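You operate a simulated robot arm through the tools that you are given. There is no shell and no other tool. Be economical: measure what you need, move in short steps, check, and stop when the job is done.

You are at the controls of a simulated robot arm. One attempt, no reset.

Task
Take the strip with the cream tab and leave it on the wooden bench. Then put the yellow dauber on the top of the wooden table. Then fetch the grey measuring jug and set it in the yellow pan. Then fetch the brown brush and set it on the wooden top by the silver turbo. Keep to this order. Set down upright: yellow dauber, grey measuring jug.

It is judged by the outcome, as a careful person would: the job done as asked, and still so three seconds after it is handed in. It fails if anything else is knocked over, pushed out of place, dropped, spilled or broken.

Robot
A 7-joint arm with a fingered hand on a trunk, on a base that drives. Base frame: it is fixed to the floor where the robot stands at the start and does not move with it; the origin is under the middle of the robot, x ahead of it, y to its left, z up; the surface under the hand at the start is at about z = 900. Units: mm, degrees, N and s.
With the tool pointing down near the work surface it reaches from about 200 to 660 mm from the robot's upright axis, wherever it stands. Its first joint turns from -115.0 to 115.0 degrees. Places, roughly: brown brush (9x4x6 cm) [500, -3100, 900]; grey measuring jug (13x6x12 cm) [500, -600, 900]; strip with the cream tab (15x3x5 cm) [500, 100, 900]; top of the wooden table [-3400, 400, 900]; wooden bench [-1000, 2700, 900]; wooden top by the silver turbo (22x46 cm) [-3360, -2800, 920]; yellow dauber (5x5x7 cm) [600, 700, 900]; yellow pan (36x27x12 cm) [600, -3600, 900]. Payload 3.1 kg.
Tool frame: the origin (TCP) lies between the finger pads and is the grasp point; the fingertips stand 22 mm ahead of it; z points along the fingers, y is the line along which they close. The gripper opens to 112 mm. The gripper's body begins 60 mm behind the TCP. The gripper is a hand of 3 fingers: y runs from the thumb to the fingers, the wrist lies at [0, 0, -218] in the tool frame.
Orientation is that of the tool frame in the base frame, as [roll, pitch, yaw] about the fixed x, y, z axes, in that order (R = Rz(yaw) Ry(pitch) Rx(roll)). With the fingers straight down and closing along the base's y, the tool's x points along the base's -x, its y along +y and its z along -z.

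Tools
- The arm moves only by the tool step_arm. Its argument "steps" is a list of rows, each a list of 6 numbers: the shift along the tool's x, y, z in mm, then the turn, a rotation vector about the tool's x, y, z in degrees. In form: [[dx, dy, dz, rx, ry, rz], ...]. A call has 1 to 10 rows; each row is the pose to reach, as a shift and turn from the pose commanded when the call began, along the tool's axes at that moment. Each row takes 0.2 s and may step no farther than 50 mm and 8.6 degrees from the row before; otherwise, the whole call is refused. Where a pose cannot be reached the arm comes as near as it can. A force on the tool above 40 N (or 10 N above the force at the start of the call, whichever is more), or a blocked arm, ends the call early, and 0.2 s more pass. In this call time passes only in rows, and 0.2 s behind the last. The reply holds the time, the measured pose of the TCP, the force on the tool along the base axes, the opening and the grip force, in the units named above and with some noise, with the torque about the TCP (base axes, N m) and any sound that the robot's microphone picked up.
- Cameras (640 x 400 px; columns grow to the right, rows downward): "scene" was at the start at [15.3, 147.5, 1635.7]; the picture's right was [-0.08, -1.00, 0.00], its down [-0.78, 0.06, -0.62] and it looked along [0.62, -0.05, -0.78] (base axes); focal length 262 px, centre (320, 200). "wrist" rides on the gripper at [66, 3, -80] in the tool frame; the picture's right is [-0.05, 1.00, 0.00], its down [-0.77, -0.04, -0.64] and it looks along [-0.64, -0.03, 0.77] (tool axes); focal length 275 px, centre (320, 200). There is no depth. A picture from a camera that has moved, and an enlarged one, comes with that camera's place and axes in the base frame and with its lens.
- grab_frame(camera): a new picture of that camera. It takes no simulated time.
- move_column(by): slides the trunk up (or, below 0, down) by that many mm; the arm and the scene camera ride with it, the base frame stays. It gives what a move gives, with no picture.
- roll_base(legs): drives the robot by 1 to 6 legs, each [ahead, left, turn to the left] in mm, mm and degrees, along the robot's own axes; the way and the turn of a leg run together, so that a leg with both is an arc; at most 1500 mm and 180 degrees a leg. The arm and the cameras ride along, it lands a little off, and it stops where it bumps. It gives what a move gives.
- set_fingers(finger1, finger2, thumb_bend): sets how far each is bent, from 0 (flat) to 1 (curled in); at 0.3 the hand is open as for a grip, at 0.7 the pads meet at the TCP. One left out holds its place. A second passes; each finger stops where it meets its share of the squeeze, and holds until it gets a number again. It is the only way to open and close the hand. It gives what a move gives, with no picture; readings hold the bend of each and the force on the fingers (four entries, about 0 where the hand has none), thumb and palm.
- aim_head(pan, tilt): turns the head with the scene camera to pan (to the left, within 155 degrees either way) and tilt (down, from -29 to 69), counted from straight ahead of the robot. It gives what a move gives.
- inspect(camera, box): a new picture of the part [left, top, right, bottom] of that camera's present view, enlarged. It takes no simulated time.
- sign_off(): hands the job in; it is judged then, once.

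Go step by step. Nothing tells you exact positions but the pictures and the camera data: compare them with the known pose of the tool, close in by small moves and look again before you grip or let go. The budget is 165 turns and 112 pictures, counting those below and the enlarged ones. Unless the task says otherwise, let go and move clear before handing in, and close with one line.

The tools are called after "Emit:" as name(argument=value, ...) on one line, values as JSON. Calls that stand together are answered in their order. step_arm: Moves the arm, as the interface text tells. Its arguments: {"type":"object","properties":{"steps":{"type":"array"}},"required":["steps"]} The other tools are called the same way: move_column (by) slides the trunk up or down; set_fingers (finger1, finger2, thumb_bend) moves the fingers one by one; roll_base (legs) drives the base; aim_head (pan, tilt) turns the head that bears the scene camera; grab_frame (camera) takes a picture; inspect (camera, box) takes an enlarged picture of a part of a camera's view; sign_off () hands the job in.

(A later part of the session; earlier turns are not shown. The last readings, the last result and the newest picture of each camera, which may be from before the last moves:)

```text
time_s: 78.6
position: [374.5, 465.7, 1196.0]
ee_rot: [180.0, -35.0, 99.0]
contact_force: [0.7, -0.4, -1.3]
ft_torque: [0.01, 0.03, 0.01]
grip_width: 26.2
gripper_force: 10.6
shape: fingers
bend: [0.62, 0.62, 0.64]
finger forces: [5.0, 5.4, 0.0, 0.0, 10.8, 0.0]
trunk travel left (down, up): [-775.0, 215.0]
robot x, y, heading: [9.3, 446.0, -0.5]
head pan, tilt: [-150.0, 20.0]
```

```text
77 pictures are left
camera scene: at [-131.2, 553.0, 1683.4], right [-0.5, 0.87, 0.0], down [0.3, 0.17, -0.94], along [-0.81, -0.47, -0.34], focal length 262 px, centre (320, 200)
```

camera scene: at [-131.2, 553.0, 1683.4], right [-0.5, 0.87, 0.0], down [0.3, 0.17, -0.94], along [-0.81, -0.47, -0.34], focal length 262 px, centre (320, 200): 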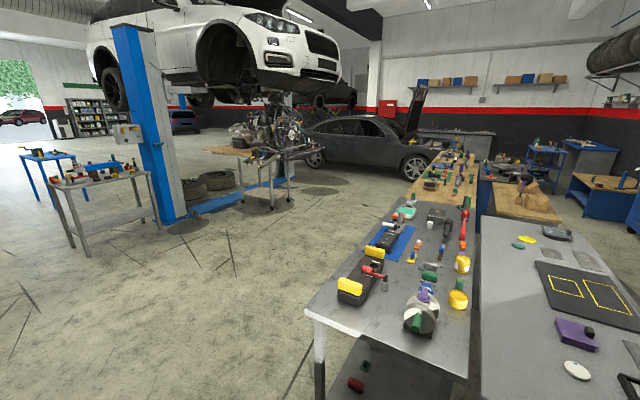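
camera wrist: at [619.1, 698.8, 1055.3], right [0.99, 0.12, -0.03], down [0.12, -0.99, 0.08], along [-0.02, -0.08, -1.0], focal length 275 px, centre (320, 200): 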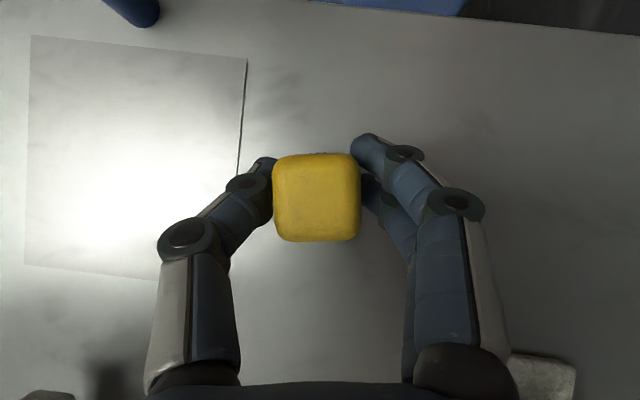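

The wooden table is the far wooden top in the row of islands (x about -2300 to -4300, y about 60 to 630). I'll drive around on the open side and look at it.

Emit:
roll_base(legs=[[-300, 0, 0], [0, -950, 0], [0, 0, 90], [0, 1400, 0]])

Emit:
aim_head(pan=60, tilt=30)

Emit:
grab_frame(camera="scene")

```text
time_s: 95.5
position: [-1692.8, -160.4, 1196.8]
ee_rot: [179.9, -35.0, -170.5]
contact_force: [-0.3, -0.4, -0.3]
ft_torque: [-0.01, 0.01, 0.01]
grip_width: 26.3
gripper_force: 10.0
shape: fingers
bend: [0.62, 0.62, 0.64]
finger forces: [4.9, 5.4, 0.0, 0.1, 10.5, 0.0]
trunk travel left (down, up): [-775.0, 215.0]
robot x, y, heading: [-1672.1, -528.1, 90.2]
head pan, tilt: [-150.0, 20.0]
```

```text
time_s: 98.6
position: [-1693.4, -161.6, 1197.0]
ee_rot: [179.9, -35.0, -170.6]
contact_force: [0.4, 0.6, -0.2]
ft_torque: [0.01, -0.01, -0.02]
grip_width: 26.2
gripper_force: 10.4
shape: fingers
bend: [0.62, 0.62, 0.64]
finger forces: [4.9, 5.4, 0.1, 0.1, 10.5, 0.1]
trunk travel left (down, up): [-775.0, 215.0]
robot x, y, heading: [-1673.1, -528.4, 90.1]
head pan, tilt: [60.0, 30.0]
```

```text
76 pictures are left
camera scene: at [-1902.7, -540.9, 1667.3], right [0.49, 0.87, 0.0], down [0.43, -0.25, -0.87], along [-0.75, 0.43, -0.5], focal length 262 px, centre (320, 200)
```

scene: 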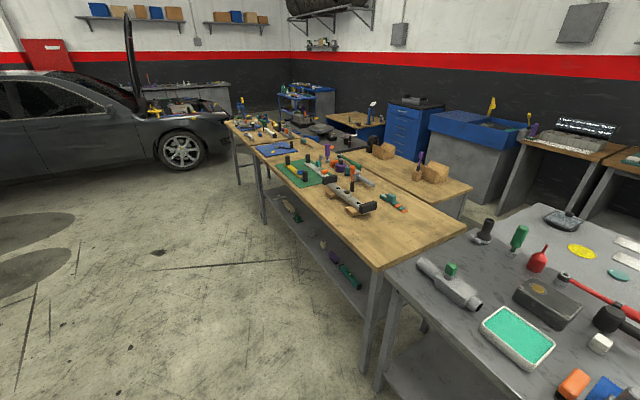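

Emit:
inspect(camera="scene", box=[210, 100, 470, 280])

```text
2.22 times, centred on (340, 190) of scene
camera zoom: at [-1902.7, -540.9, 1667.3], right [0.49, 0.87, 0.0], down [0.43, -0.25, -0.87], along [-0.75, 0.43, -0.5], focal length 581 px, centre (276, 222)
```

zoom: 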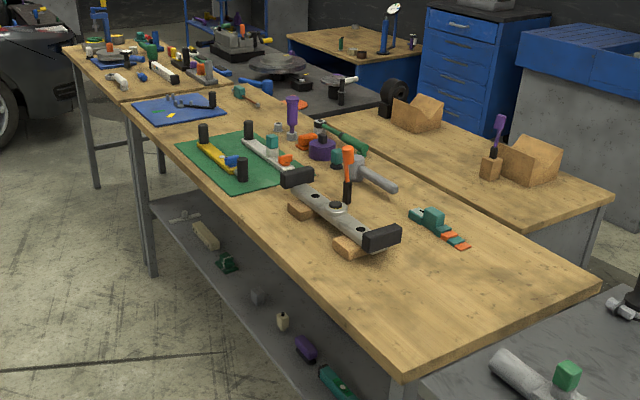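

The near wooden table spans about x -2470 to -4150, and its near end is bare wood. I'll drive up to that end and set the dauber down there.

Emit:
roll_base(legs=[[0, 920, 0], [170, 0, 0]])

Emit:
aim_head(pan=0, tilt=45)

Emit:
grab_frame(camera="scene")

Emit:
grab_frame(camera="wrist")

```text
time_s: 104.4
position: [-2601.2, -4.7, 1196.9]
ee_rot: [-179.9, -35.0, -170.1]
contact_force: [-0.3, 0.0, -0.7]
ft_torque: [0.03, -0.03, -0.02]
grip_width: 26.2
gripper_force: 10.4
shape: fingers
bend: [0.62, 0.62, 0.64]
finger forces: [4.8, 5.3, 0.1, 0.0, 10.5, 0.1]
trunk travel left (down, up): [-775.0, 215.0]
robot x, y, heading: [-2576.4, -367.8, 90.8]
head pan, tilt: [60.0, 30.0]
```

```text
time_s: 105.7
position: [-2601.3, -5.9, 1197.0]
ee_rot: [179.9, -35.0, -170.1]
contact_force: [-0.3, 0.3, -0.2]
ft_torque: [0.03, -0.02, 0.03]
grip_width: 26.2
gripper_force: 10.5
shape: fingers
bend: [0.62, 0.62, 0.64]
finger forces: [5.0, 5.4, 0.0, 0.0, 10.5, 0.0]
trunk travel left (down, up): [-775.0, 215.0]
robot x, y, heading: [-2575.5, -366.7, 91.0]
head pan, tilt: [0.0, 45.0]
```

```text
74 pictures are left
camera scene: at [-2729.6, -350.2, 1644.7], right [1.0, 0.02, 0.0], down [0.01, -0.71, -0.71], along [-0.01, 0.71, -0.71], focal length 262 px, centre (320, 200)
```

scene: 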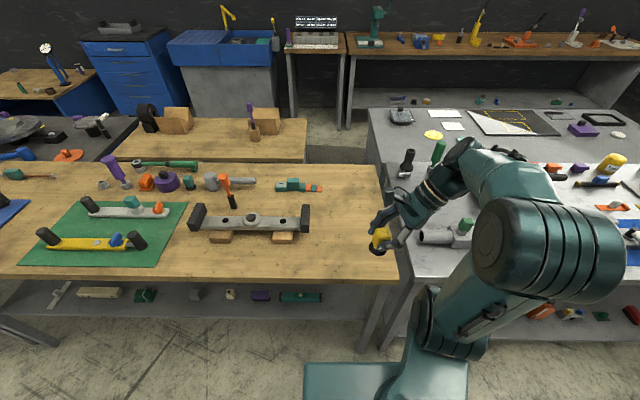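

```text
73 pictures are left
camera wrist: at [-2610.2, -4.9, 1301.6], right [-0.13, 0.99, -0.03], down [0.99, 0.14, 0.08], along [0.08, -0.02, -1.0], focal length 275 px, centre (320, 200)
```

wrist: 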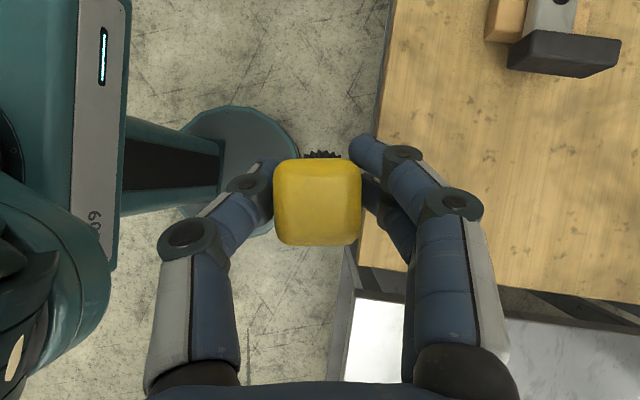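

The bare area x -2760 to -2500 is free. I move the dauber over [-2640, 200] and lower it to just above the wood.

Emit:
step_arm(steps=[[0, 45, 0, 0, 0, 0], [1, 90, 1, 0, 0, 0], [2, 135, 1, 0, 0, 0], [2, 180, 1, 0, 0, 0], [3, 209, 2, 0, 0, 0], [-26, 209, 43, 0, 0, 0], [-54, 209, 83, 0, 0, 0], [-83, 209, 123, 0, 0, 0], [-111, 209, 163, 0, 0, 0], [-130, 209, 192, 0, 0, 0]])

Emit:
grab_frame(camera="scene")

Emit:
grab_frame(camera="wrist")

```text
refused: row 6 steps farther than a row can; nothing moved
```

```text
72 pictures are left
camera scene: at [-2729.6, -350.2, 1644.7], right [1.0, 0.02, 0.0], down [0.01, -0.71, -0.71], along [-0.01, 0.71, -0.71], focal length 262 px, centre (320, 200)
```

scene: 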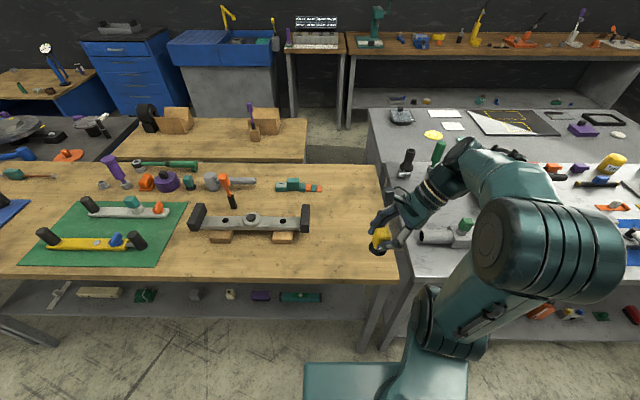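

```text
71 pictures are left
camera wrist: at [-2610.2, -4.9, 1301.6], right [-0.13, 0.99, -0.03], down [0.99, 0.14, 0.08], along [0.08, -0.02, -1.0], focal length 275 px, centre (320, 200)
```

wrist: 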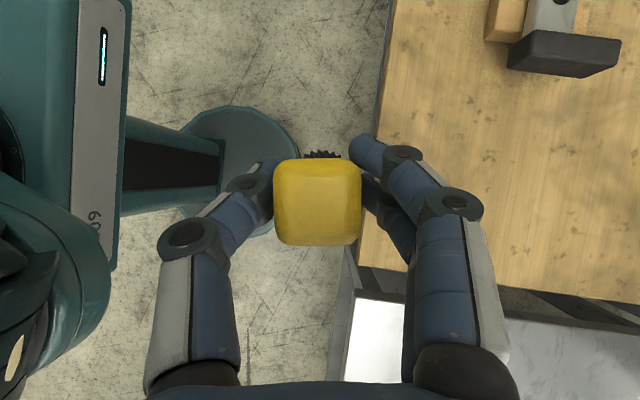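

One row was a hair too long, so nothing moved. I send the same path with slightly shorter steps.

Emit:
step_arm(steps=[[0, 48, 0, 0, 0, 0], [1, 96, 1, 0, 0, 0], [2, 144, 1, 0, 0, 0], [2, 190, 1, 0, 0, 0], [-10, 209, 20, 0, 0, 0], [-37, 209, 58, 0, 0, 0], [-64, 209, 96, 0, 0, 0], [-90, 209, 134, 0, 0, 0], [-115, 209, 170, 0, 0, 0], [-129, 209, 190, 0, 0, 0]])

Emit:
grab_frame(camera="scene")

Emit:
grab_frame(camera="wrist")

```text
time_s: 107.9
position: [-2640.3, 200.4, 965.7]
ee_rot: [180.0, -35.0, -170.1]
contact_force: [-0.4, -0.7, -0.8]
ft_torque: [0.0, 0.02, -0.02]
grip_width: 23.2
gripper_force: 9.4
shape: fingers
bend: [0.64, 0.62, 0.64]
finger forces: [4.2, 5.7, 0.0, 0.0, 9.8, 0.0]
trunk travel left (down, up): [-775.0, 215.0]
robot x, y, heading: [-2581.0, -370.8, 91.0]
head pan, tilt: [0.0, 45.0]
```

```text
70 pictures are left
camera scene: at [-2729.4, -349.6, 1644.7], right [1.0, 0.02, 0.0], down [0.01, -0.71, -0.71], along [-0.01, 0.71, -0.71], focal length 262 px, centre (320, 200)
```

scene: 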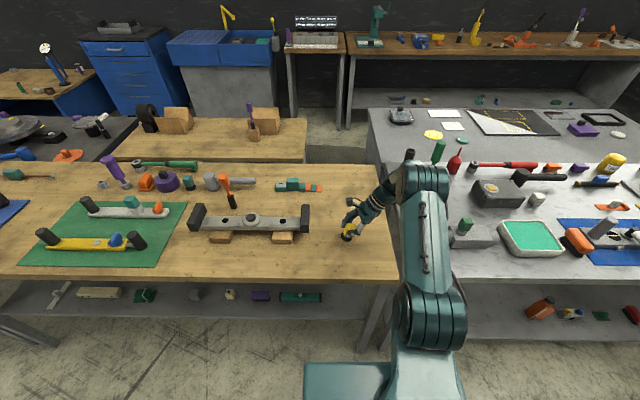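

```text
69 pictures are left
camera wrist: at [-2649.3, 201.8, 1070.2], right [-0.13, 0.99, -0.03], down [0.99, 0.14, 0.08], along [0.08, -0.02, -1.0], focal length 275 px, centre (320, 200)
```

wrist: 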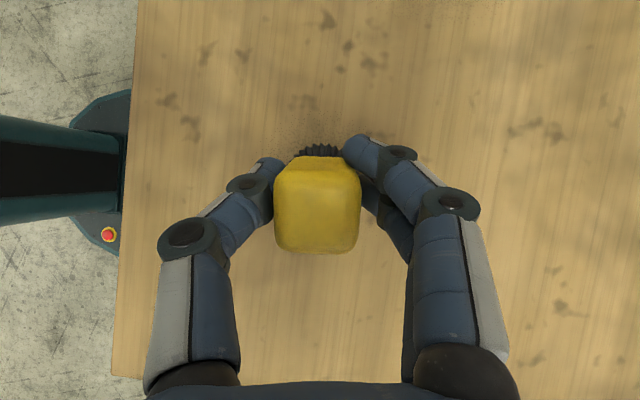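

The dauber seems to have pivoted a little between the fingers. I'll look closer before I lower it.

Emit:
inspect(camera="scene", box=[320, 190, 400, 250])

Emit:
inspect(camera="wrist", box=[220, 110, 420, 270])

```text
6.67 times, centred on (360, 220) of scene
camera zoom: at [-2729.4, -349.6, 1644.7], right [1.0, 0.02, 0.0], down [0.01, -0.71, -0.71], along [-0.01, 0.71, -0.71], focal length 1744 px, centre (53, 67)
```

zoom: 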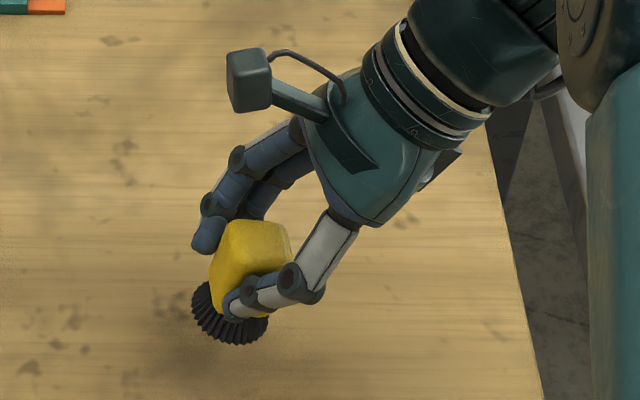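

```text
2.50 times, centred on (320, 190) of wrist
camera zoom: at [-2649.3, 201.8, 1070.2], right [-0.13, 0.99, -0.03], down [0.99, 0.14, 0.08], along [0.08, -0.02, -1.0], focal length 688 px, centre (320, 225)
```

zoom: 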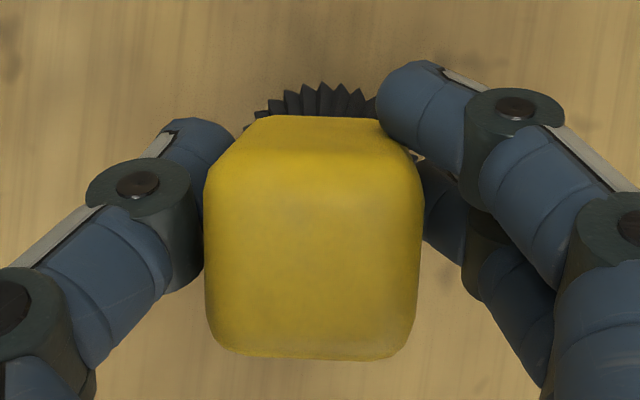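

The dauber leans about 8° with its base toward -x. I turn the hand back by 8° to bring it upright and check.

Emit:
step_arm(steps=[[0, 0, 0, 0, -4, 0], [0, 0, 0, 0, -8, 0]])

Emit:
inspect(camera="scene", box=[320, 190, 400, 250])

Emit:
inspect(camera="wrist", box=[220, 110, 420, 270])

```text
time_s: 108.5
position: [-2640.4, 198.8, 966.9]
ee_rot: [180.0, -27.0, -170.1]
contact_force: [-0.2, 0.7, -0.8]
ft_torque: [0.02, -0.02, -0.01]
grip_width: 22.9
gripper_force: 9.5
shape: fingers
bend: [0.64, 0.62, 0.64]
finger forces: [4.0, 5.8, 0.1, 0.0, 9.7, 0.0]
trunk travel left (down, up): [-775.0, 215.0]
robot x, y, heading: [-2578.8, -366.0, 90.9]
head pan, tilt: [0.0, 45.0]
```

```text
6.67 times, centred on (360, 220) of scene
camera zoom: at [-2730.0, -350.2, 1644.6], right [1.0, 0.02, 0.0], down [0.01, -0.71, -0.71], along [-0.01, 0.71, -0.71], focal length 1744 px, centre (53, 67)
```

zoom: 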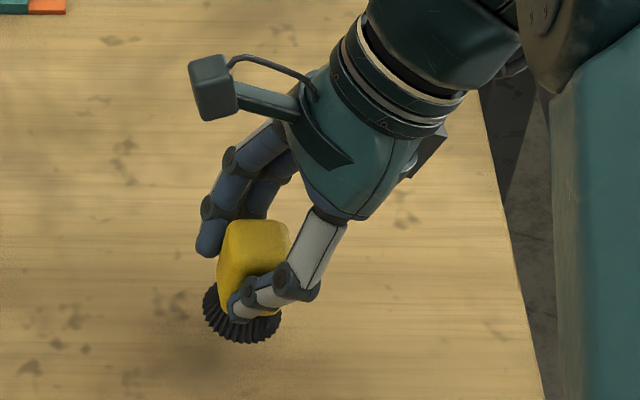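

```text
2.50 times, centred on (320, 190) of wrist
camera zoom: at [-2663.8, 198.2, 1069.3], right [-0.13, 0.99, -0.02], down [0.97, 0.13, 0.22], along [0.22, 0.01, -0.98], focal length 688 px, centre (320, 225)
```

zoom: 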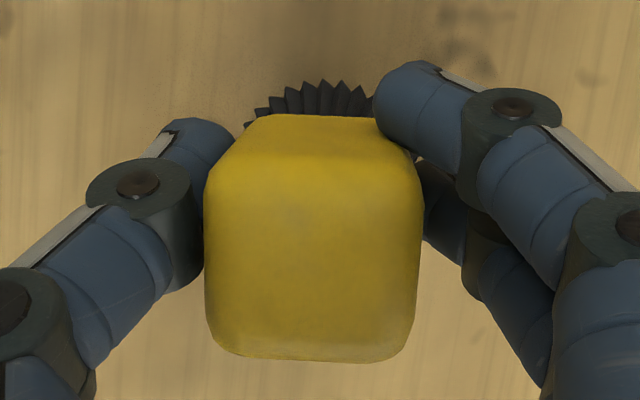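

It is better, but still leans several degrees the same way. I turn another 7°.

Emit:
step_arm(steps=[[0, 0, 0, 0, -3.5, 0], [0, 0, 0, 0, -7, 0]])

Emit:
inspect(camera="scene", box=[320, 190, 400, 250])

```text
time_s: 109.1
position: [-2640.8, 200.8, 966.7]
ee_rot: [-180.0, -19.9, -170.1]
contact_force: [-0.2, 0.0, -0.1]
ft_torque: [-0.01, 0.01, -0.01]
grip_width: 22.8
gripper_force: 9.8
shape: fingers
bend: [0.65, 0.62, 0.64]
finger forces: [4.1, 5.9, 0.1, 0.0, 9.6, 0.0]
trunk travel left (down, up): [-775.0, 215.0]
robot x, y, heading: [-2576.6, -370.5, 90.9]
head pan, tilt: [0.0, 45.0]
```

```text
6.67 times, centred on (360, 220) of scene
camera zoom: at [-2729.8, -350.0, 1644.7], right [1.0, 0.02, 0.0], down [0.01, -0.71, -0.71], along [-0.01, 0.71, -0.71], focal length 1744 px, centre (53, 67)
```

zoom: 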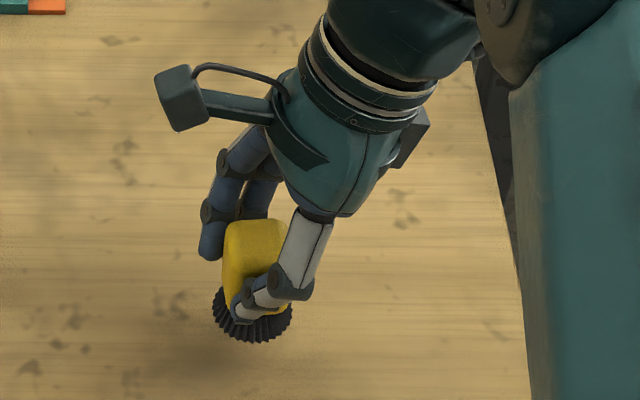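

Now it stands upright in the hand. I lower it straight down in small steps.

Emit:
step_arm(steps=[[-1.4, 0, 3.8, 0, 0, 0], [-2.7, 0, 7.5, 0, 0, 0], [-3.7, 0, 10.3, 0, 0, 0], [-4.4, 0, 12.2, 0, 0, 0]])

Emit:
step_arm(steps=[[-0.3, 0, 0.9, 0, 0, 0], [-0.7, 0, 1.9, 0, 0, 0], [-1, 0, 2.8, 0, 0, 0]])

Emit:
inspect(camera="scene", box=[320, 190, 400, 250])

```text
time_s: 110.1
position: [-2639.8, 199.7, 955.2]
ee_rot: [180.0, -20.0, -170.1]
contact_force: [-0.9, -0.1, 0.2]
ft_torque: [0.01, -0.01, 0.01]
grip_width: 22.7
gripper_force: 9.7
shape: fingers
bend: [0.65, 0.62, 0.64]
finger forces: [4.0, 5.8, 0.1, 0.0, 9.7, 0.0]
trunk travel left (down, up): [-775.0, 215.0]
robot x, y, heading: [-2578.0, -369.5, 90.8]
head pan, tilt: [0.0, 45.0]
```

```text
time_s: 110.9
position: [-2640.7, 198.4, 950.6]
ee_rot: [-179.9, -19.9, -170.1]
contact_force: [0.3, 0.4, 0.1]
ft_torque: [-0.01, 0.03, 0.03]
grip_width: 22.7
gripper_force: 9.7
shape: fingers
bend: [0.65, 0.62, 0.64]
finger forces: [4.0, 5.9, 0.1, 0.1, 9.7, 0.0]
trunk travel left (down, up): [-775.0, 215.0]
robot x, y, heading: [-2576.2, -370.4, 90.7]
head pan, tilt: [0.0, 45.0]
```

```text
6.67 times, centred on (360, 220) of scene
camera zoom: at [-2729.6, -350.0, 1644.7], right [1.0, 0.02, 0.0], down [0.01, -0.71, -0.71], along [-0.01, 0.71, -0.71], focal length 1744 px, centre (53, 67)
```

zoom: 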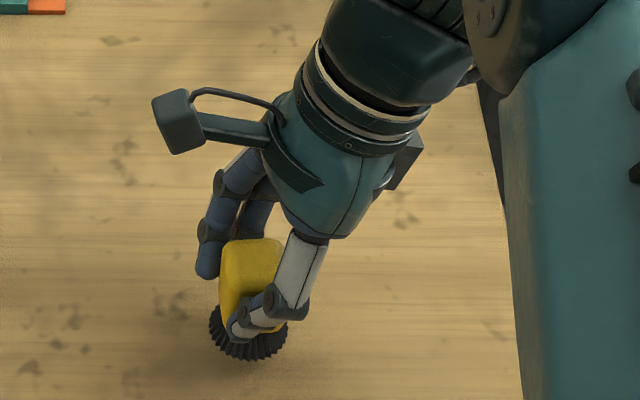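

No contact yet. I go on by single millimetres.

Emit:
step_arm(steps=[[-0.4, 0, 1, 0, 0, 0], [-0.7, 0, 2, 0, 0, 0], [-1.1, 0, 3, 0, 0, 0]])

Emit:
inspect(camera="wrist", box=[220, 110, 420, 270])

```text
time_s: 111.7
position: [-2640.7, 201.7, 948.1]
ee_rot: [-180.0, -20.1, -170.1]
contact_force: [-0.3, 0.0, -0.9]
ft_torque: [0.01, 0.01, -0.01]
grip_width: 22.5
gripper_force: 9.4
shape: fingers
bend: [0.65, 0.62, 0.64]
finger forces: [4.0, 5.9, 0.1, 0.0, 9.7, 0.0]
trunk travel left (down, up): [-775.0, 215.0]
robot x, y, heading: [-2577.0, -371.4, 90.8]
head pan, tilt: [0.0, 45.0]
```

```text
2.50 times, centred on (320, 190) of wrist
camera zoom: at [-2675.7, 196.7, 1047.4], right [-0.13, 0.99, -0.02], down [0.93, 0.13, 0.33], along [0.33, 0.03, -0.94], focal length 688 px, centre (320, 225)
```

zoom: 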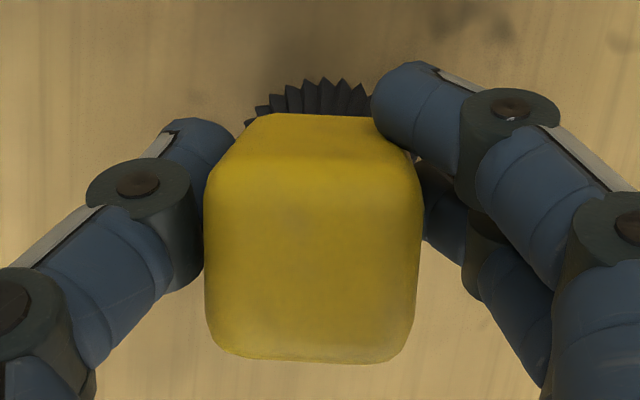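

Emit:
step_arm(steps=[[-0.4, 0, 1, 0, 0, 0], [-0.7, 0, 2, 0, 0, 0], [-1.1, 0, 3, 0, 0, 0], [-1.4, 0, 4, 0, 0, 0]])

```text
time_s: 112.7
position: [-2639.3, 199.7, 943.8]
ee_rot: [-179.9, -20.0, -170.1]
contact_force: [0.0, -0.1, -0.6]
ft_torque: [-0.01, -0.03, 0.01]
grip_width: 22.4
gripper_force: 9.8
shape: fingers
bend: [0.65, 0.62, 0.64]
finger forces: [4.0, 5.8, 0.0, 0.0, 9.8, 0.0]
trunk travel left (down, up): [-775.0, 215.0]
robot x, y, heading: [-2576.0, -367.7, 91.0]
head pan, tilt: [0.0, 45.0]
```

Emit:
step_arm(steps=[[-0.4, 0, 1, 0, 0, 0], [-0.7, 0, 2, 0, 0, 0], [-1.1, 0, 3, 0, 0, 0], [-1.4, 0, 4, 0, 0, 0]])

Emit:
inspect(camera="scene", box=[320, 200, 400, 260])

```text
time_s: 113.7
position: [-2640.7, 199.3, 940.3]
ee_rot: [-179.9, -20.0, -170.0]
contact_force: [0.0, 0.0, -0.1]
ft_torque: [0.01, 0.01, 0.0]
grip_width: 22.5
gripper_force: 9.9
shape: fingers
bend: [0.65, 0.62, 0.64]
finger forces: [4.0, 5.9, 0.1, 0.0, 9.6, 0.0]
trunk travel left (down, up): [-775.0, 215.0]
robot x, y, heading: [-2576.1, -372.4, 90.9]
head pan, tilt: [0.0, 45.0]
```

```text
6.67 times, centred on (360, 230) of scene
camera zoom: at [-2729.6, -349.9, 1644.7], right [1.0, 0.02, 0.0], down [0.01, -0.71, -0.71], along [-0.01, 0.71, -0.71], focal length 1744 px, centre (53, 0)
```

zoom: 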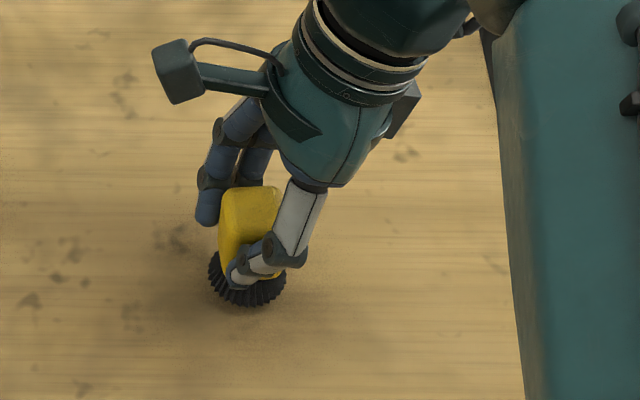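

Emit:
step_arm(steps=[[-0.4, 0, 1, 0, 0, 0], [-0.7, 0, 2, 0, 0, 0], [-1.1, 0, 3, 0, 0, 0], [-1.4, 0, 4, 0, 0, 0], [-1.8, 0, 5, 0, 0, 0]])

```text
time_s: 114.9
position: [-2640.8, 199.4, 933.3]
ee_rot: [179.8, -20.0, -170.1]
contact_force: [0.1, -0.3, -0.7]
ft_torque: [0.04, -0.02, -0.02]
grip_width: 22.2
gripper_force: 9.9
shape: fingers
bend: [0.65, 0.62, 0.64]
finger forces: [3.9, 5.9, 0.1, 0.1, 9.7, 0.0]
trunk travel left (down, up): [-775.0, 215.0]
robot x, y, heading: [-2575.8, -367.0, 90.8]
head pan, tilt: [0.0, 45.0]
```

Emit:
step_arm(steps=[[-0.4, 0, 1, 0, 0, 0], [-0.7, 0, 2, 0, 0, 0], [-1.1, 0, 3, 0, 0, 0], [-1.4, 0, 4, 0, 0, 0], [-1.8, 0, 5, 0, 0, 0]])

Emit:
inspect(camera="scene", box=[320, 200, 400, 260])

Emit:
grab_frame(camera="wrist")

```text
time_s: 116.1
position: [-2640.5, 200.0, 929.8]
ee_rot: [179.9, -20.0, -170.1]
contact_force: [-0.6, 1.2, 7.8]
ft_torque: [-0.01, 0.01, 0.01]
grip_width: 21.6
gripper_force: 11.1
shape: fingers
bend: [0.65, 0.62, 0.66]
finger forces: [4.9, 7.6, 0.0, 0.0, 10.2, 0.0]
trunk travel left (down, up): [-775.0, 215.0]
robot x, y, heading: [-2576.4, -365.9, 91.0]
head pan, tilt: [0.0, 45.0]
```

```text
6.67 times, centred on (360, 230) of scene
camera zoom: at [-2729.4, -351.2, 1644.8], right [1.0, 0.02, 0.0], down [0.01, -0.71, -0.71], along [-0.01, 0.71, -0.71], focal length 1744 px, centre (53, 0)
```

zoom: 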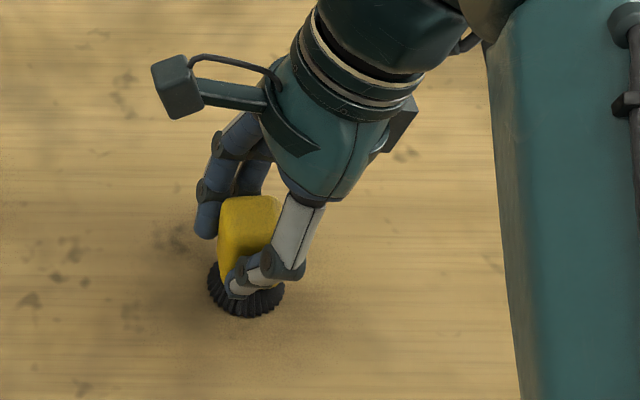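

```text
59 pictures are left
camera wrist: at [-2675.7, 195.4, 1028.7], right [-0.13, 0.99, -0.01], down [0.93, 0.13, 0.33], along [0.33, 0.03, -0.94], focal length 275 px, centre (320, 200)
```

wrist: 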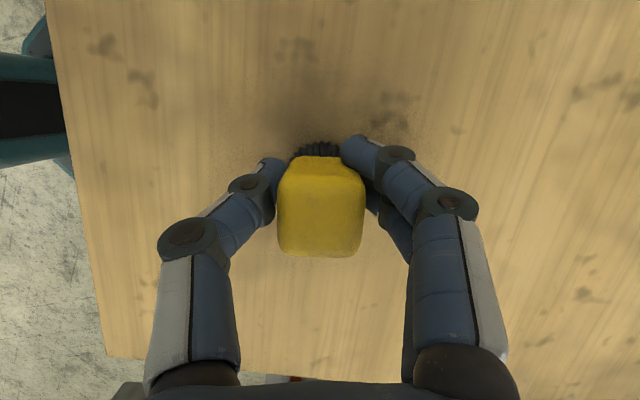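

It touches the wood at last (the top is about 20 mm lower here). I press one more millimetre so it sits flat, then open slowly.

Emit:
step_arm(steps=[[-0.3, 0, 0.7, 0, 0, 0]])

Emit:
set_fingers(finger1=0.58, finger2=0.58, thumb_bend=0.58)

Emit:
set_fingers(finger1=0.4, finger2=0.4, thumb_bend=0.4)

Emit:
inspect(camera="scene", box=[320, 200, 400, 260])

```text
time_s: 116.5
position: [-2641.5, 198.2, 930.0]
ee_rot: [179.9, -20.0, -170.1]
contact_force: [-0.4, 2.1, 11.7]
ft_torque: [-0.03, 0.06, 0.02]
grip_width: 20.7
gripper_force: 11.7
shape: fingers
bend: [0.65, 0.62, 0.66]
finger forces: [5.1, 8.0, 0.0, 0.1, 10.3, 0.1]
trunk travel left (down, up): [-775.0, 215.0]
robot x, y, heading: [-2576.2, -367.5, 91.1]
head pan, tilt: [0.0, 45.0]
```

```text
time_s: 117.5
position: [-2640.9, 199.2, 927.4]
ee_rot: [179.9, -20.0, -170.2]
contact_force: [0.3, -0.3, -0.3]
ft_torque: [0.01, 0.0, 0.03]
grip_width: 34.8
gripper_force: 0.0
shape: fingers
bend: [0.57, 0.57, 0.57]
finger forces: [0.0, 0.0, 0.1, 0.0, 0.0, 0.0]
trunk travel left (down, up): [-775.0, 215.0]
robot x, y, heading: [-2575.8, -367.4, 90.8]
head pan, tilt: [0.0, 45.0]
```

```text
time_s: 118.5
position: [-2640.4, 200.3, 929.3]
ee_rot: [-180.0, -20.0, -170.1]
contact_force: [0.1, -0.3, 0.5]
ft_torque: [0.0, 0.04, -0.04]
grip_width: 83.2
gripper_force: 0.1
shape: fingers
bend: [0.4, 0.4, 0.4]
finger forces: [0.0, 0.0, 0.1, 0.0, 0.0, 0.1]
trunk travel left (down, up): [-775.0, 215.0]
robot x, y, heading: [-2577.7, -371.3, 90.9]
head pan, tilt: [0.0, 45.0]
```

```text
6.67 times, centred on (360, 230) of scene
camera zoom: at [-2729.6, -350.0, 1644.7], right [1.0, 0.02, 0.0], down [0.01, -0.71, -0.71], along [-0.01, 0.71, -0.71], focal length 1744 px, centre (53, 0)
```

zoom: 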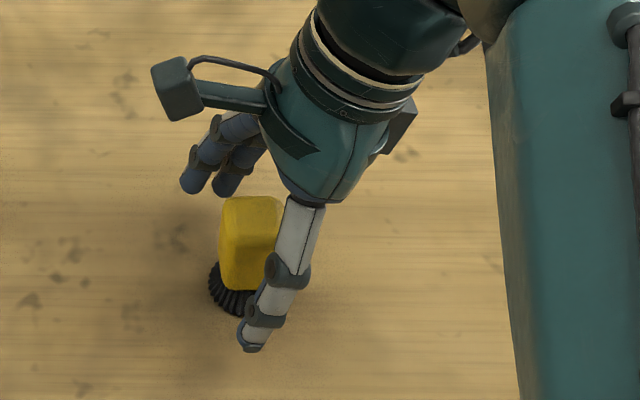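

It stands upright and free. I withdraw along the hand's axis, straighten the hand and check.

Emit:
step_arm(steps=[[0, 0, -30, 0, 0, 0], [0, 0, -70, 0, 0, 0], [0, 0, -115, 0, 0, 0], [0, 0, -160, 0, -5, 0], [0, -30, -195, 0, -10, 0], [0, -70, -215, 0, -15, 0], [0, -110, -235, 0, -20, 0], [0, -155, -240, 0, -20, 0], [0, -190, -240, 0, -20, 0]])

Emit:
inspect(camera="scene", box=[240, 160, 400, 260])

```text
time_s: 120.5
position: [-2527.9, 26.5, 1155.4]
ee_rot: [-180.0, 0.1, -170.1]
contact_force: [-1.4, 0.4, -0.2]
ft_torque: [0.02, 0.02, 0.03]
grip_width: 83.1
gripper_force: 0.0
shape: fingers
bend: [0.4, 0.4, 0.4]
finger forces: [0.0, 0.1, 0.0, 0.1, 0.1, 0.0]
trunk travel left (down, up): [-775.0, 215.0]
robot x, y, heading: [-2576.8, -370.6, 90.9]
head pan, tilt: [0.0, 45.0]
```

```text
4.00 times, centred on (320, 210) of scene
camera zoom: at [-2729.7, -351.6, 1644.7], right [1.0, 0.02, 0.0], down [0.01, -0.71, -0.71], along [-0.01, 0.71, -0.71], focal length 1047 px, centre (320, 160)
```

zoom: 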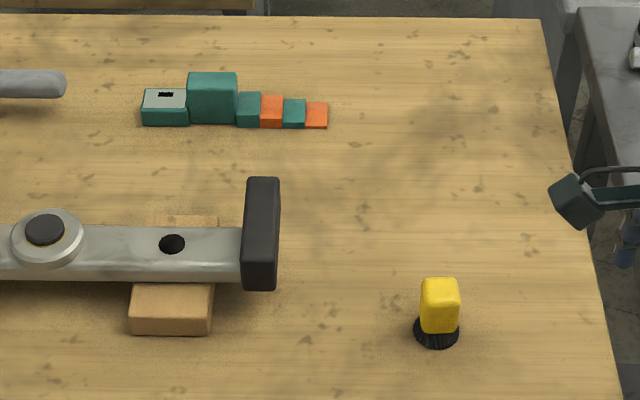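

The dauber stands upright on the wooden table. Now I raise the hand a bit and drive to the grey measuring jug on the first bench.

Emit:
step_arm(steps=[[0, -30, -45, 0, 0, 0]])

Emit:
roll_base(legs=[[-230, 0, 0], [0, -1200, 0], [0, -1150, 0], [0, 0, -90.9]])

Emit:
grab_frame(camera="scene")

```text
refused: row 1 steps farther than a row can; nothing moved
```

```text
time_s: 137.3
position: [188.5, -608.2, 1156.1]
ee_rot: [-180.0, 0.0, 98.7]
contact_force: [0.4, 1.0, 0.5]
ft_torque: [-0.02, 0.02, 0.03]
grip_width: 83.4
gripper_force: 0.1
shape: fingers
bend: [0.4, 0.4, 0.4]
finger forces: [0.0, 0.0, 0.0, 0.0, 0.1, 0.0]
trunk travel left (down, up): [-775.0, 215.0]
robot x, y, heading: [-209.6, -548.7, -0.3]
head pan, tilt: [0.0, 45.0]
```

```text
56 pictures are left
camera scene: at [-186.2, -398.2, 1644.7], right [-0.01, -1.0, 0.0], down [-0.71, 0.0, -0.71], along [0.71, 0.0, -0.71], focal length 262 px, centre (320, 200)
```

scene: 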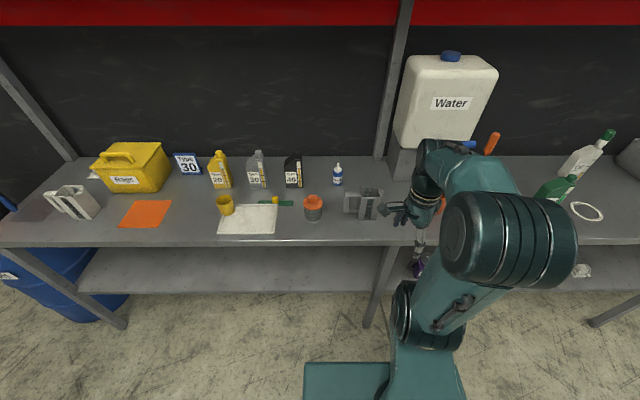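

Emit:
inspect(camera="scene", box=[290, 150, 450, 250])

Emit:
grab_frame(camera="wrist")

```text
4.00 times, centred on (370, 200) of scene
camera zoom: at [-186.2, -398.2, 1644.7], right [-0.01, -1.0, 0.0], down [-0.71, 0.0, -0.71], along [0.71, 0.0, -0.71], focal length 1047 px, centre (120, 200)
```

zoom: 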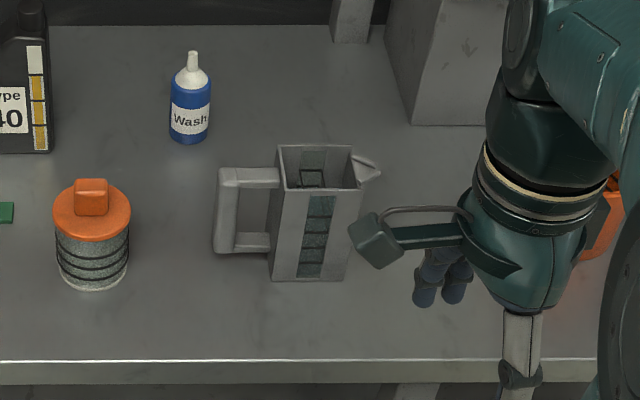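

```text
54 pictures are left
camera wrist: at [181.3, -543.4, 1237.1], right [0.99, 0.1, 0.0], down [0.08, -0.77, 0.64], along [0.07, -0.63, -0.77], focal length 275 px, centre (320, 200)
```

wrist: 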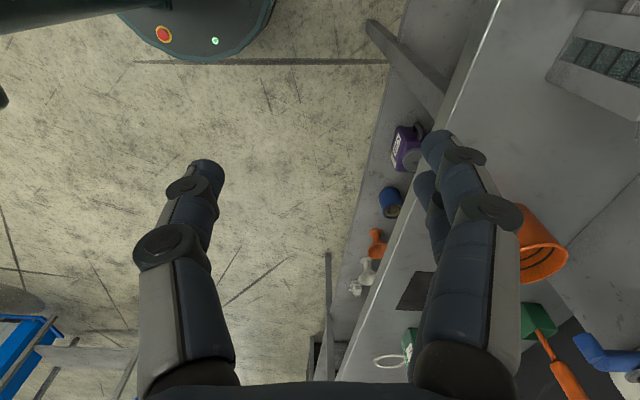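

The grey measuring jug stands at about [478, -571], its body roughly 55 mm deep, with the handle to +y. I drive up to it.

Emit:
roll_base(legs=[[200, 0, 0.3]])

```text
time_s: 138.9
position: [387.1, -605.4, 1154.9]
ee_rot: [-180.0, -0.1, 99.0]
contact_force: [0.4, -0.9, 0.1]
ft_torque: [-0.02, 0.03, 0.02]
grip_width: 83.5
gripper_force: 0.2
shape: fingers
bend: [0.4, 0.4, 0.4]
finger forces: [0.1, 0.1, 0.0, 0.0, 0.0, 0.0]
trunk travel left (down, up): [-775.0, 215.0]
robot x, y, heading: [-10.9, -549.6, 0.0]
head pan, tilt: [0.0, 45.0]
```

Emit:
set_fingers(finger1=0.3, finger2=0.3, thumb_bend=0.3)

Emit:
step_arm(steps=[[6, 32, 0, 0, 0, 3], [13, 64, 0, 0, 0, 6], [19.4, 95, 0, 0, 0, 9]])

Emit:
grab_frame(camera="wrist")

Emit:
inspect(camera="scene", box=[290, 150, 490, 275])

```text
time_s: 139.9
position: [387.6, -606.0, 1156.3]
ee_rot: [-179.9, 0.0, 99.1]
contact_force: [-0.4, 0.8, 0.8]
ft_torque: [0.01, 0.0, -0.02]
grip_width: 111.4
gripper_force: 0.1
shape: fingers
bend: [0.3, 0.3, 0.3]
finger forces: [0.0, 0.1, 0.1, 0.0, 0.1, 0.0]
trunk travel left (down, up): [-775.0, 215.0]
robot x, y, heading: [-11.9, -550.6, 0.0]
head pan, tilt: [0.0, 45.0]
```

```text
time_s: 140.7
position: [478.7, -570.6, 1156.1]
ee_rot: [-179.9, 0.0, 90.1]
contact_force: [0.1, 0.3, -0.1]
ft_torque: [0.0, 0.03, 0.0]
grip_width: 111.4
gripper_force: 0.1
shape: fingers
bend: [0.3, 0.3, 0.3]
finger forces: [0.0, 0.0, 0.0, 0.0, 0.0, 0.0]
trunk travel left (down, up): [-775.0, 215.0]
robot x, y, heading: [-11.3, -551.1, -0.0]
head pan, tilt: [0.0, 45.0]
```

```text
53 pictures are left
camera wrist: at [481.4, -504.6, 1236.4], right [1.0, -0.04, 0.0], down [-0.03, -0.77, 0.64], along [-0.03, -0.64, -0.77], focal length 275 px, centre (320, 200)
```

wrist: 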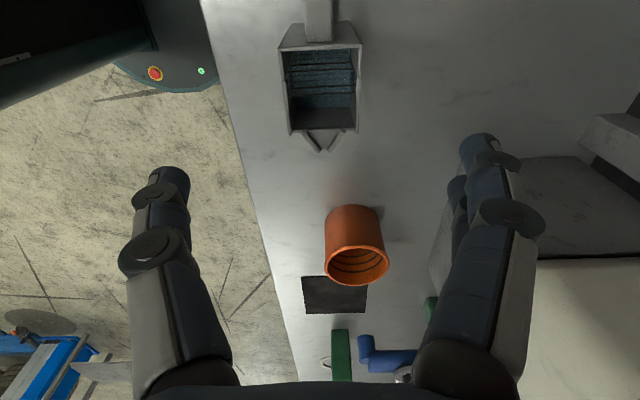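

```text
3.20 times, centred on (390, 212) of scene
camera zoom: at [13.1, -397.5, 1644.6], right [0.0, -1.0, 0.0], down [-0.71, 0.0, -0.71], along [0.71, 0.0, -0.71], focal length 837 px, centre (96, 160)
```

zoom: 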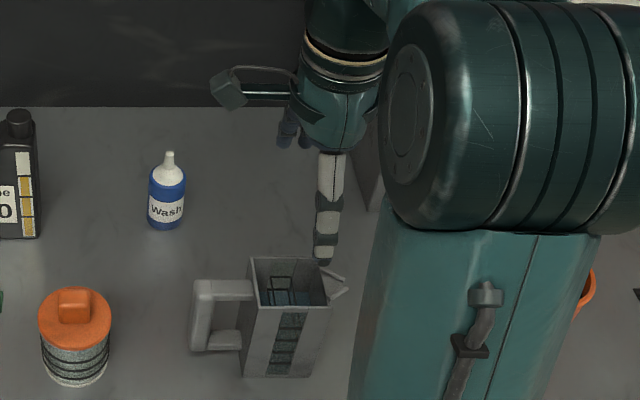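

The jug's body is centred at [479, -577], 57 mm wide between the fingers and well aligned. I go down around it.

Emit:
step_arm(steps=[[-7, 0, 40, 0, 0, 0], [-7, 0, 85, 0, 0, 0], [-7, 0, 125, 0, 0, 0], [-7, 0, 155, 0, 0, 0], [-7, 0, 170, 0, 0, 0]])

Emit:
grab_frame(camera="wrist")

```text
time_s: 141.9
position: [478.2, -576.4, 987.1]
ee_rot: [-179.9, 0.1, 90.1]
contact_force: [-0.9, 0.4, -0.8]
ft_torque: [0.02, 0.02, -0.02]
grip_width: 111.4
gripper_force: 0.0
shape: fingers
bend: [0.3, 0.3, 0.3]
finger forces: [0.1, 0.0, 0.0, 0.0, 0.1, 0.1]
trunk travel left (down, up): [-775.0, 215.0]
robot x, y, heading: [-10.4, -548.7, -0.1]
head pan, tilt: [0.0, 45.0]
```

```text
51 pictures are left
camera wrist: at [481.3, -510.7, 1067.5], right [1.0, -0.04, 0.0], down [-0.03, -0.77, 0.64], along [-0.03, -0.64, -0.77], focal length 275 px, centre (320, 200)
```

wrist: 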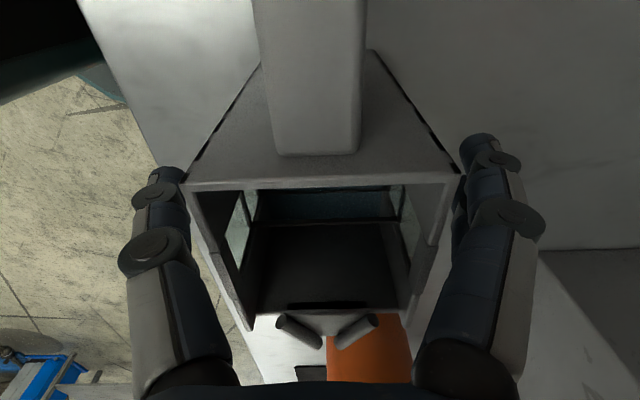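

The fingers are on both sides of the body with the palm above the rim. I close.

Emit:
set_fingers(finger1=0.7, finger2=0.7, thumb_bend=0.7)

Emit:
step_arm(steps=[[0, 0, -10, 0, 0, 0], [0, 0, -30, 0, 0, 0]])

Emit:
grab_frame(camera="wrist")

```text
time_s: 142.9
position: [478.6, -576.8, 987.0]
ee_rot: [-180.0, 0.0, 90.1]
contact_force: [-0.2, -0.4, -0.3]
ft_torque: [0.0, -0.05, 0.02]
grip_width: 54.5
gripper_force: 20.0
shape: fingers
bend: [0.52, 0.52, 0.57]
finger forces: [10.2, 10.2, 0.1, 0.0, 20.3, 0.0]
trunk travel left (down, up): [-775.0, 215.0]
robot x, y, heading: [-12.5, -549.9, -0.1]
head pan, tilt: [0.0, 45.0]
```

```text
time_s: 143.5
position: [477.5, -578.3, 1015.8]
ee_rot: [-180.0, 0.0, 90.2]
contact_force: [0.6, -0.4, -2.2]
ft_torque: [0.0, -0.03, -0.02]
grip_width: 54.7
gripper_force: 20.0
shape: fingers
bend: [0.52, 0.52, 0.57]
finger forces: [10.1, 10.1, 0.0, 0.0, 20.5, 0.0]
trunk travel left (down, up): [-775.0, 215.0]
robot x, y, heading: [-8.9, -553.5, 0.2]
head pan, tilt: [0.0, 45.0]
```

```text
50 pictures are left
camera wrist: at [480.8, -512.1, 1096.9], right [1.0, -0.04, 0.0], down [-0.03, -0.77, 0.64], along [-0.03, -0.64, -0.77], focal length 275 px, centre (320, 200)
```

wrist: 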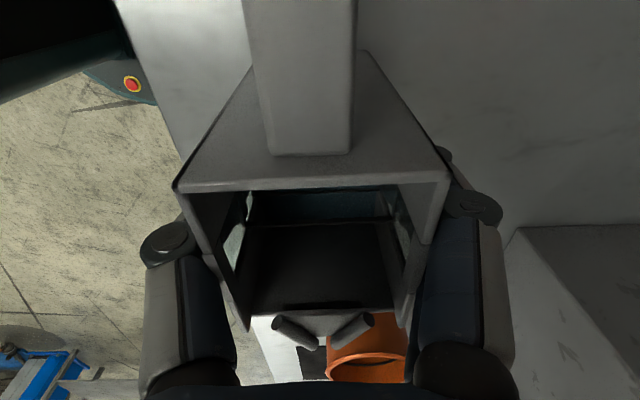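

The jug is held with 20 N. I lift and tuck it, then look to the right along the benches.

Emit:
step_arm(steps=[[0, 0, -45, 0, 0, 0], [0, 0, -90, 0, 0, 0], [0, 0, -135, 0, 0, 0], [0, -35, -165, 0, 0, 0], [0, -80, -180, 0, 0, 0], [0, -110, -185, 0, 0, 0]])

Emit:
aim_head(pan=-75, tilt=25)

Emit:
grab_frame(camera="scene")

```text
time_s: 144.9
position: [376.0, -575.6, 1200.4]
ee_rot: [179.9, 0.1, 90.1]
contact_force: [-0.1, 0.3, -1.8]
ft_torque: [-0.06, 0.0, 0.0]
grip_width: 54.1
gripper_force: 19.7
shape: fingers
bend: [0.52, 0.52, 0.57]
finger forces: [9.9, 9.9, 0.0, 0.1, 20.1, 0.1]
out of reach, approached as far as the arm can: row 6
trunk travel left (down, up): [-775.0, 215.0]
robot x, y, heading: [-7.1, -553.8, 0.2]
head pan, tilt: [0.0, 45.0]
```

```text
time_s: 146.3
position: [376.9, -579.0, 1200.7]
ee_rot: [179.9, -0.1, 90.1]
contact_force: [0.3, -0.4, -1.7]
ft_torque: [-0.01, -0.01, -0.01]
grip_width: 54.4
gripper_force: 20.3
shape: fingers
bend: [0.52, 0.52, 0.57]
finger forces: [9.9, 9.8, 0.1, 0.0, 20.1, 0.0]
trunk travel left (down, up): [-775.0, 215.0]
robot x, y, heading: [-7.4, -553.9, 0.3]
head pan, tilt: [-75.0, 25.0]
```

```text
49 pictures are left
camera scene: at [-45.4, -487.1, 1675.3], right [-0.96, -0.26, 0.0], down [-0.11, 0.41, -0.91], along [0.24, -0.87, -0.42], focal length 262 px, centre (320, 200)
```

scene: 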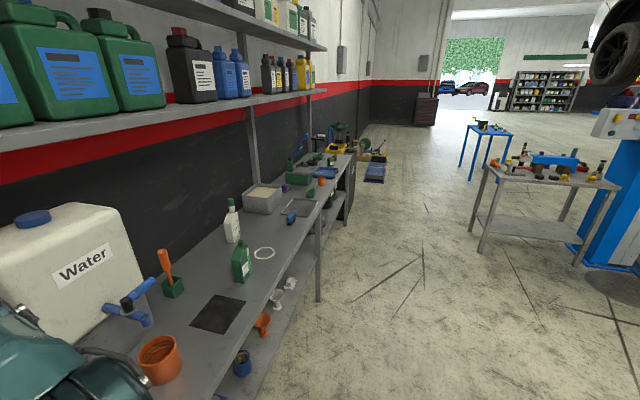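

The way along the bench is free, and the yellow pan shows near [490, -3540]. I back off a little and slide right in front of it.

Emit:
roll_base(legs=[[-200, 0, 0], [0, -1450, 0], [0, -1300, 0]])

Emit:
aim_head(pan=0, tilt=42)

Emit:
grab_frame(camera="scene")

```text
time_s: 160.9
position: [212.9, -3315.1, 1201.2]
ee_rot: [179.9, 0.1, 91.6]
contact_force: [0.4, 0.2, -2.5]
ft_torque: [-0.01, 0.01, -0.02]
grip_width: 54.3
gripper_force: 20.1
shape: fingers
bend: [0.52, 0.52, 0.57]
finger forces: [9.9, 9.9, 0.1, 0.1, 20.1, 0.1]
trunk travel left (down, up): [-775.0, 215.0]
robot x, y, heading: [-173.7, -3298.4, 1.2]
head pan, tilt: [-75.0, 25.0]
```

```text
time_s: 162.3
position: [211.9, -3315.5, 1201.1]
ee_rot: [-180.0, 0.0, 91.5]
contact_force: [-0.1, -0.9, -2.9]
ft_torque: [-0.01, 0.0, 0.03]
grip_width: 54.4
gripper_force: 20.0
shape: fingers
bend: [0.52, 0.52, 0.57]
finger forces: [10.0, 10.0, 0.1, 0.0, 20.1, 0.0]
trunk travel left (down, up): [-775.0, 215.0]
robot x, y, heading: [-172.8, -3296.6, 1.6]
head pan, tilt: [0.0, 42.0]
```

```text
48 pictures are left
camera scene: at [-154.0, -3143.7, 1649.0], right [0.03, -1.0, 0.0], down [-0.67, -0.02, -0.74], along [0.74, 0.02, -0.67], focal length 262 px, centre (320, 200)
```

scene: 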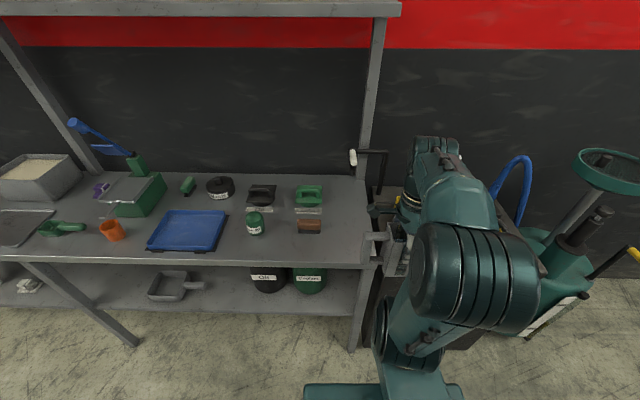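

The brown brush is on the bench at about [504, -3085]. The pan is hidden behind the arm, so I slide further right and look again.

Emit:
roll_base(legs=[[0, -450, -1.5]])

Emit:
grab_frame(camera="scene")

Emit:
grab_frame(camera="wrist")

```text
time_s: 165.1
position: [217.9, -3777.7, 1199.7]
ee_rot: [-180.0, 0.0, 90.0]
contact_force: [-0.2, 0.6, -1.7]
ft_torque: [-0.05, 0.01, -0.03]
grip_width: 54.2
gripper_force: 20.1
shape: fingers
bend: [0.52, 0.52, 0.57]
finger forces: [9.9, 9.9, 0.0, 0.0, 20.1, 0.0]
trunk travel left (down, up): [-775.0, 215.0]
robot x, y, heading: [-168.3, -3746.5, -0.0]
head pan, tilt: [0.0, 42.0]
```

```text
47 pictures are left
camera scene: at [-143.6, -3596.0, 1649.0], right [0.0, -1.0, 0.0], down [-0.67, 0.0, -0.74], along [0.74, 0.0, -0.67], focal length 262 px, centre (320, 200)
```

scene: 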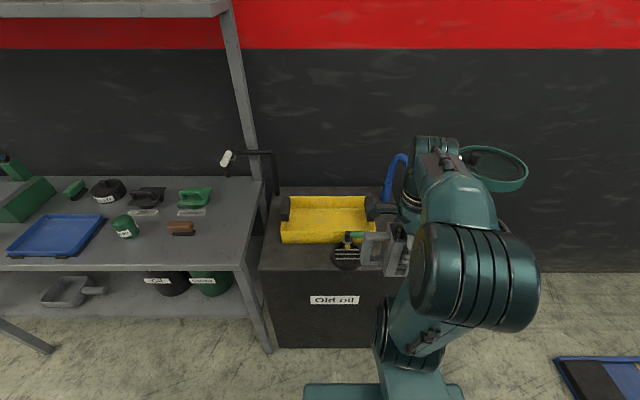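

```text
46 pictures are left
camera wrist: at [221.0, -3711.8, 1281.5], right [1.0, -0.05, 0.0], down [-0.04, -0.77, 0.64], along [-0.03, -0.64, -0.77], focal length 275 px, centre (320, 200)
```

wrist: 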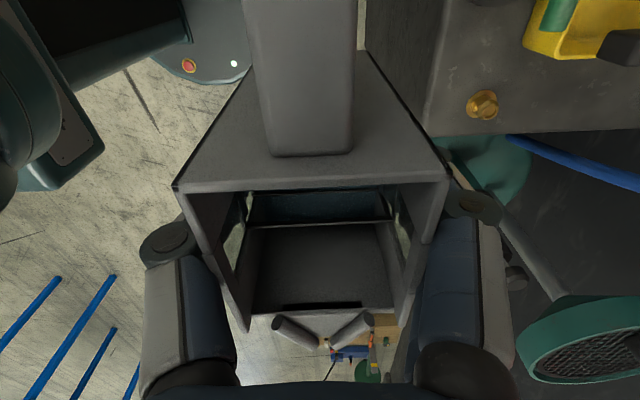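

Emit:
inspect(camera="scene", box=[250, 160, 450, 285])

```text
3.20 times, centred on (350, 222) of scene
camera zoom: at [-143.6, -3596.0, 1649.0], right [0.0, -1.0, 0.0], down [-0.67, 0.0, -0.74], along [0.74, 0.0, -0.67], focal length 837 px, centre (224, 128)
```

zoom: 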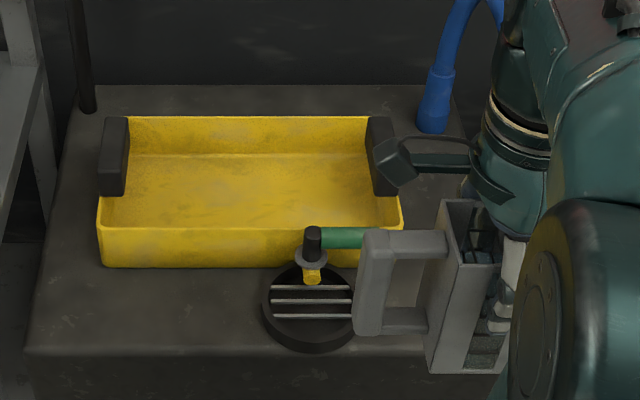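

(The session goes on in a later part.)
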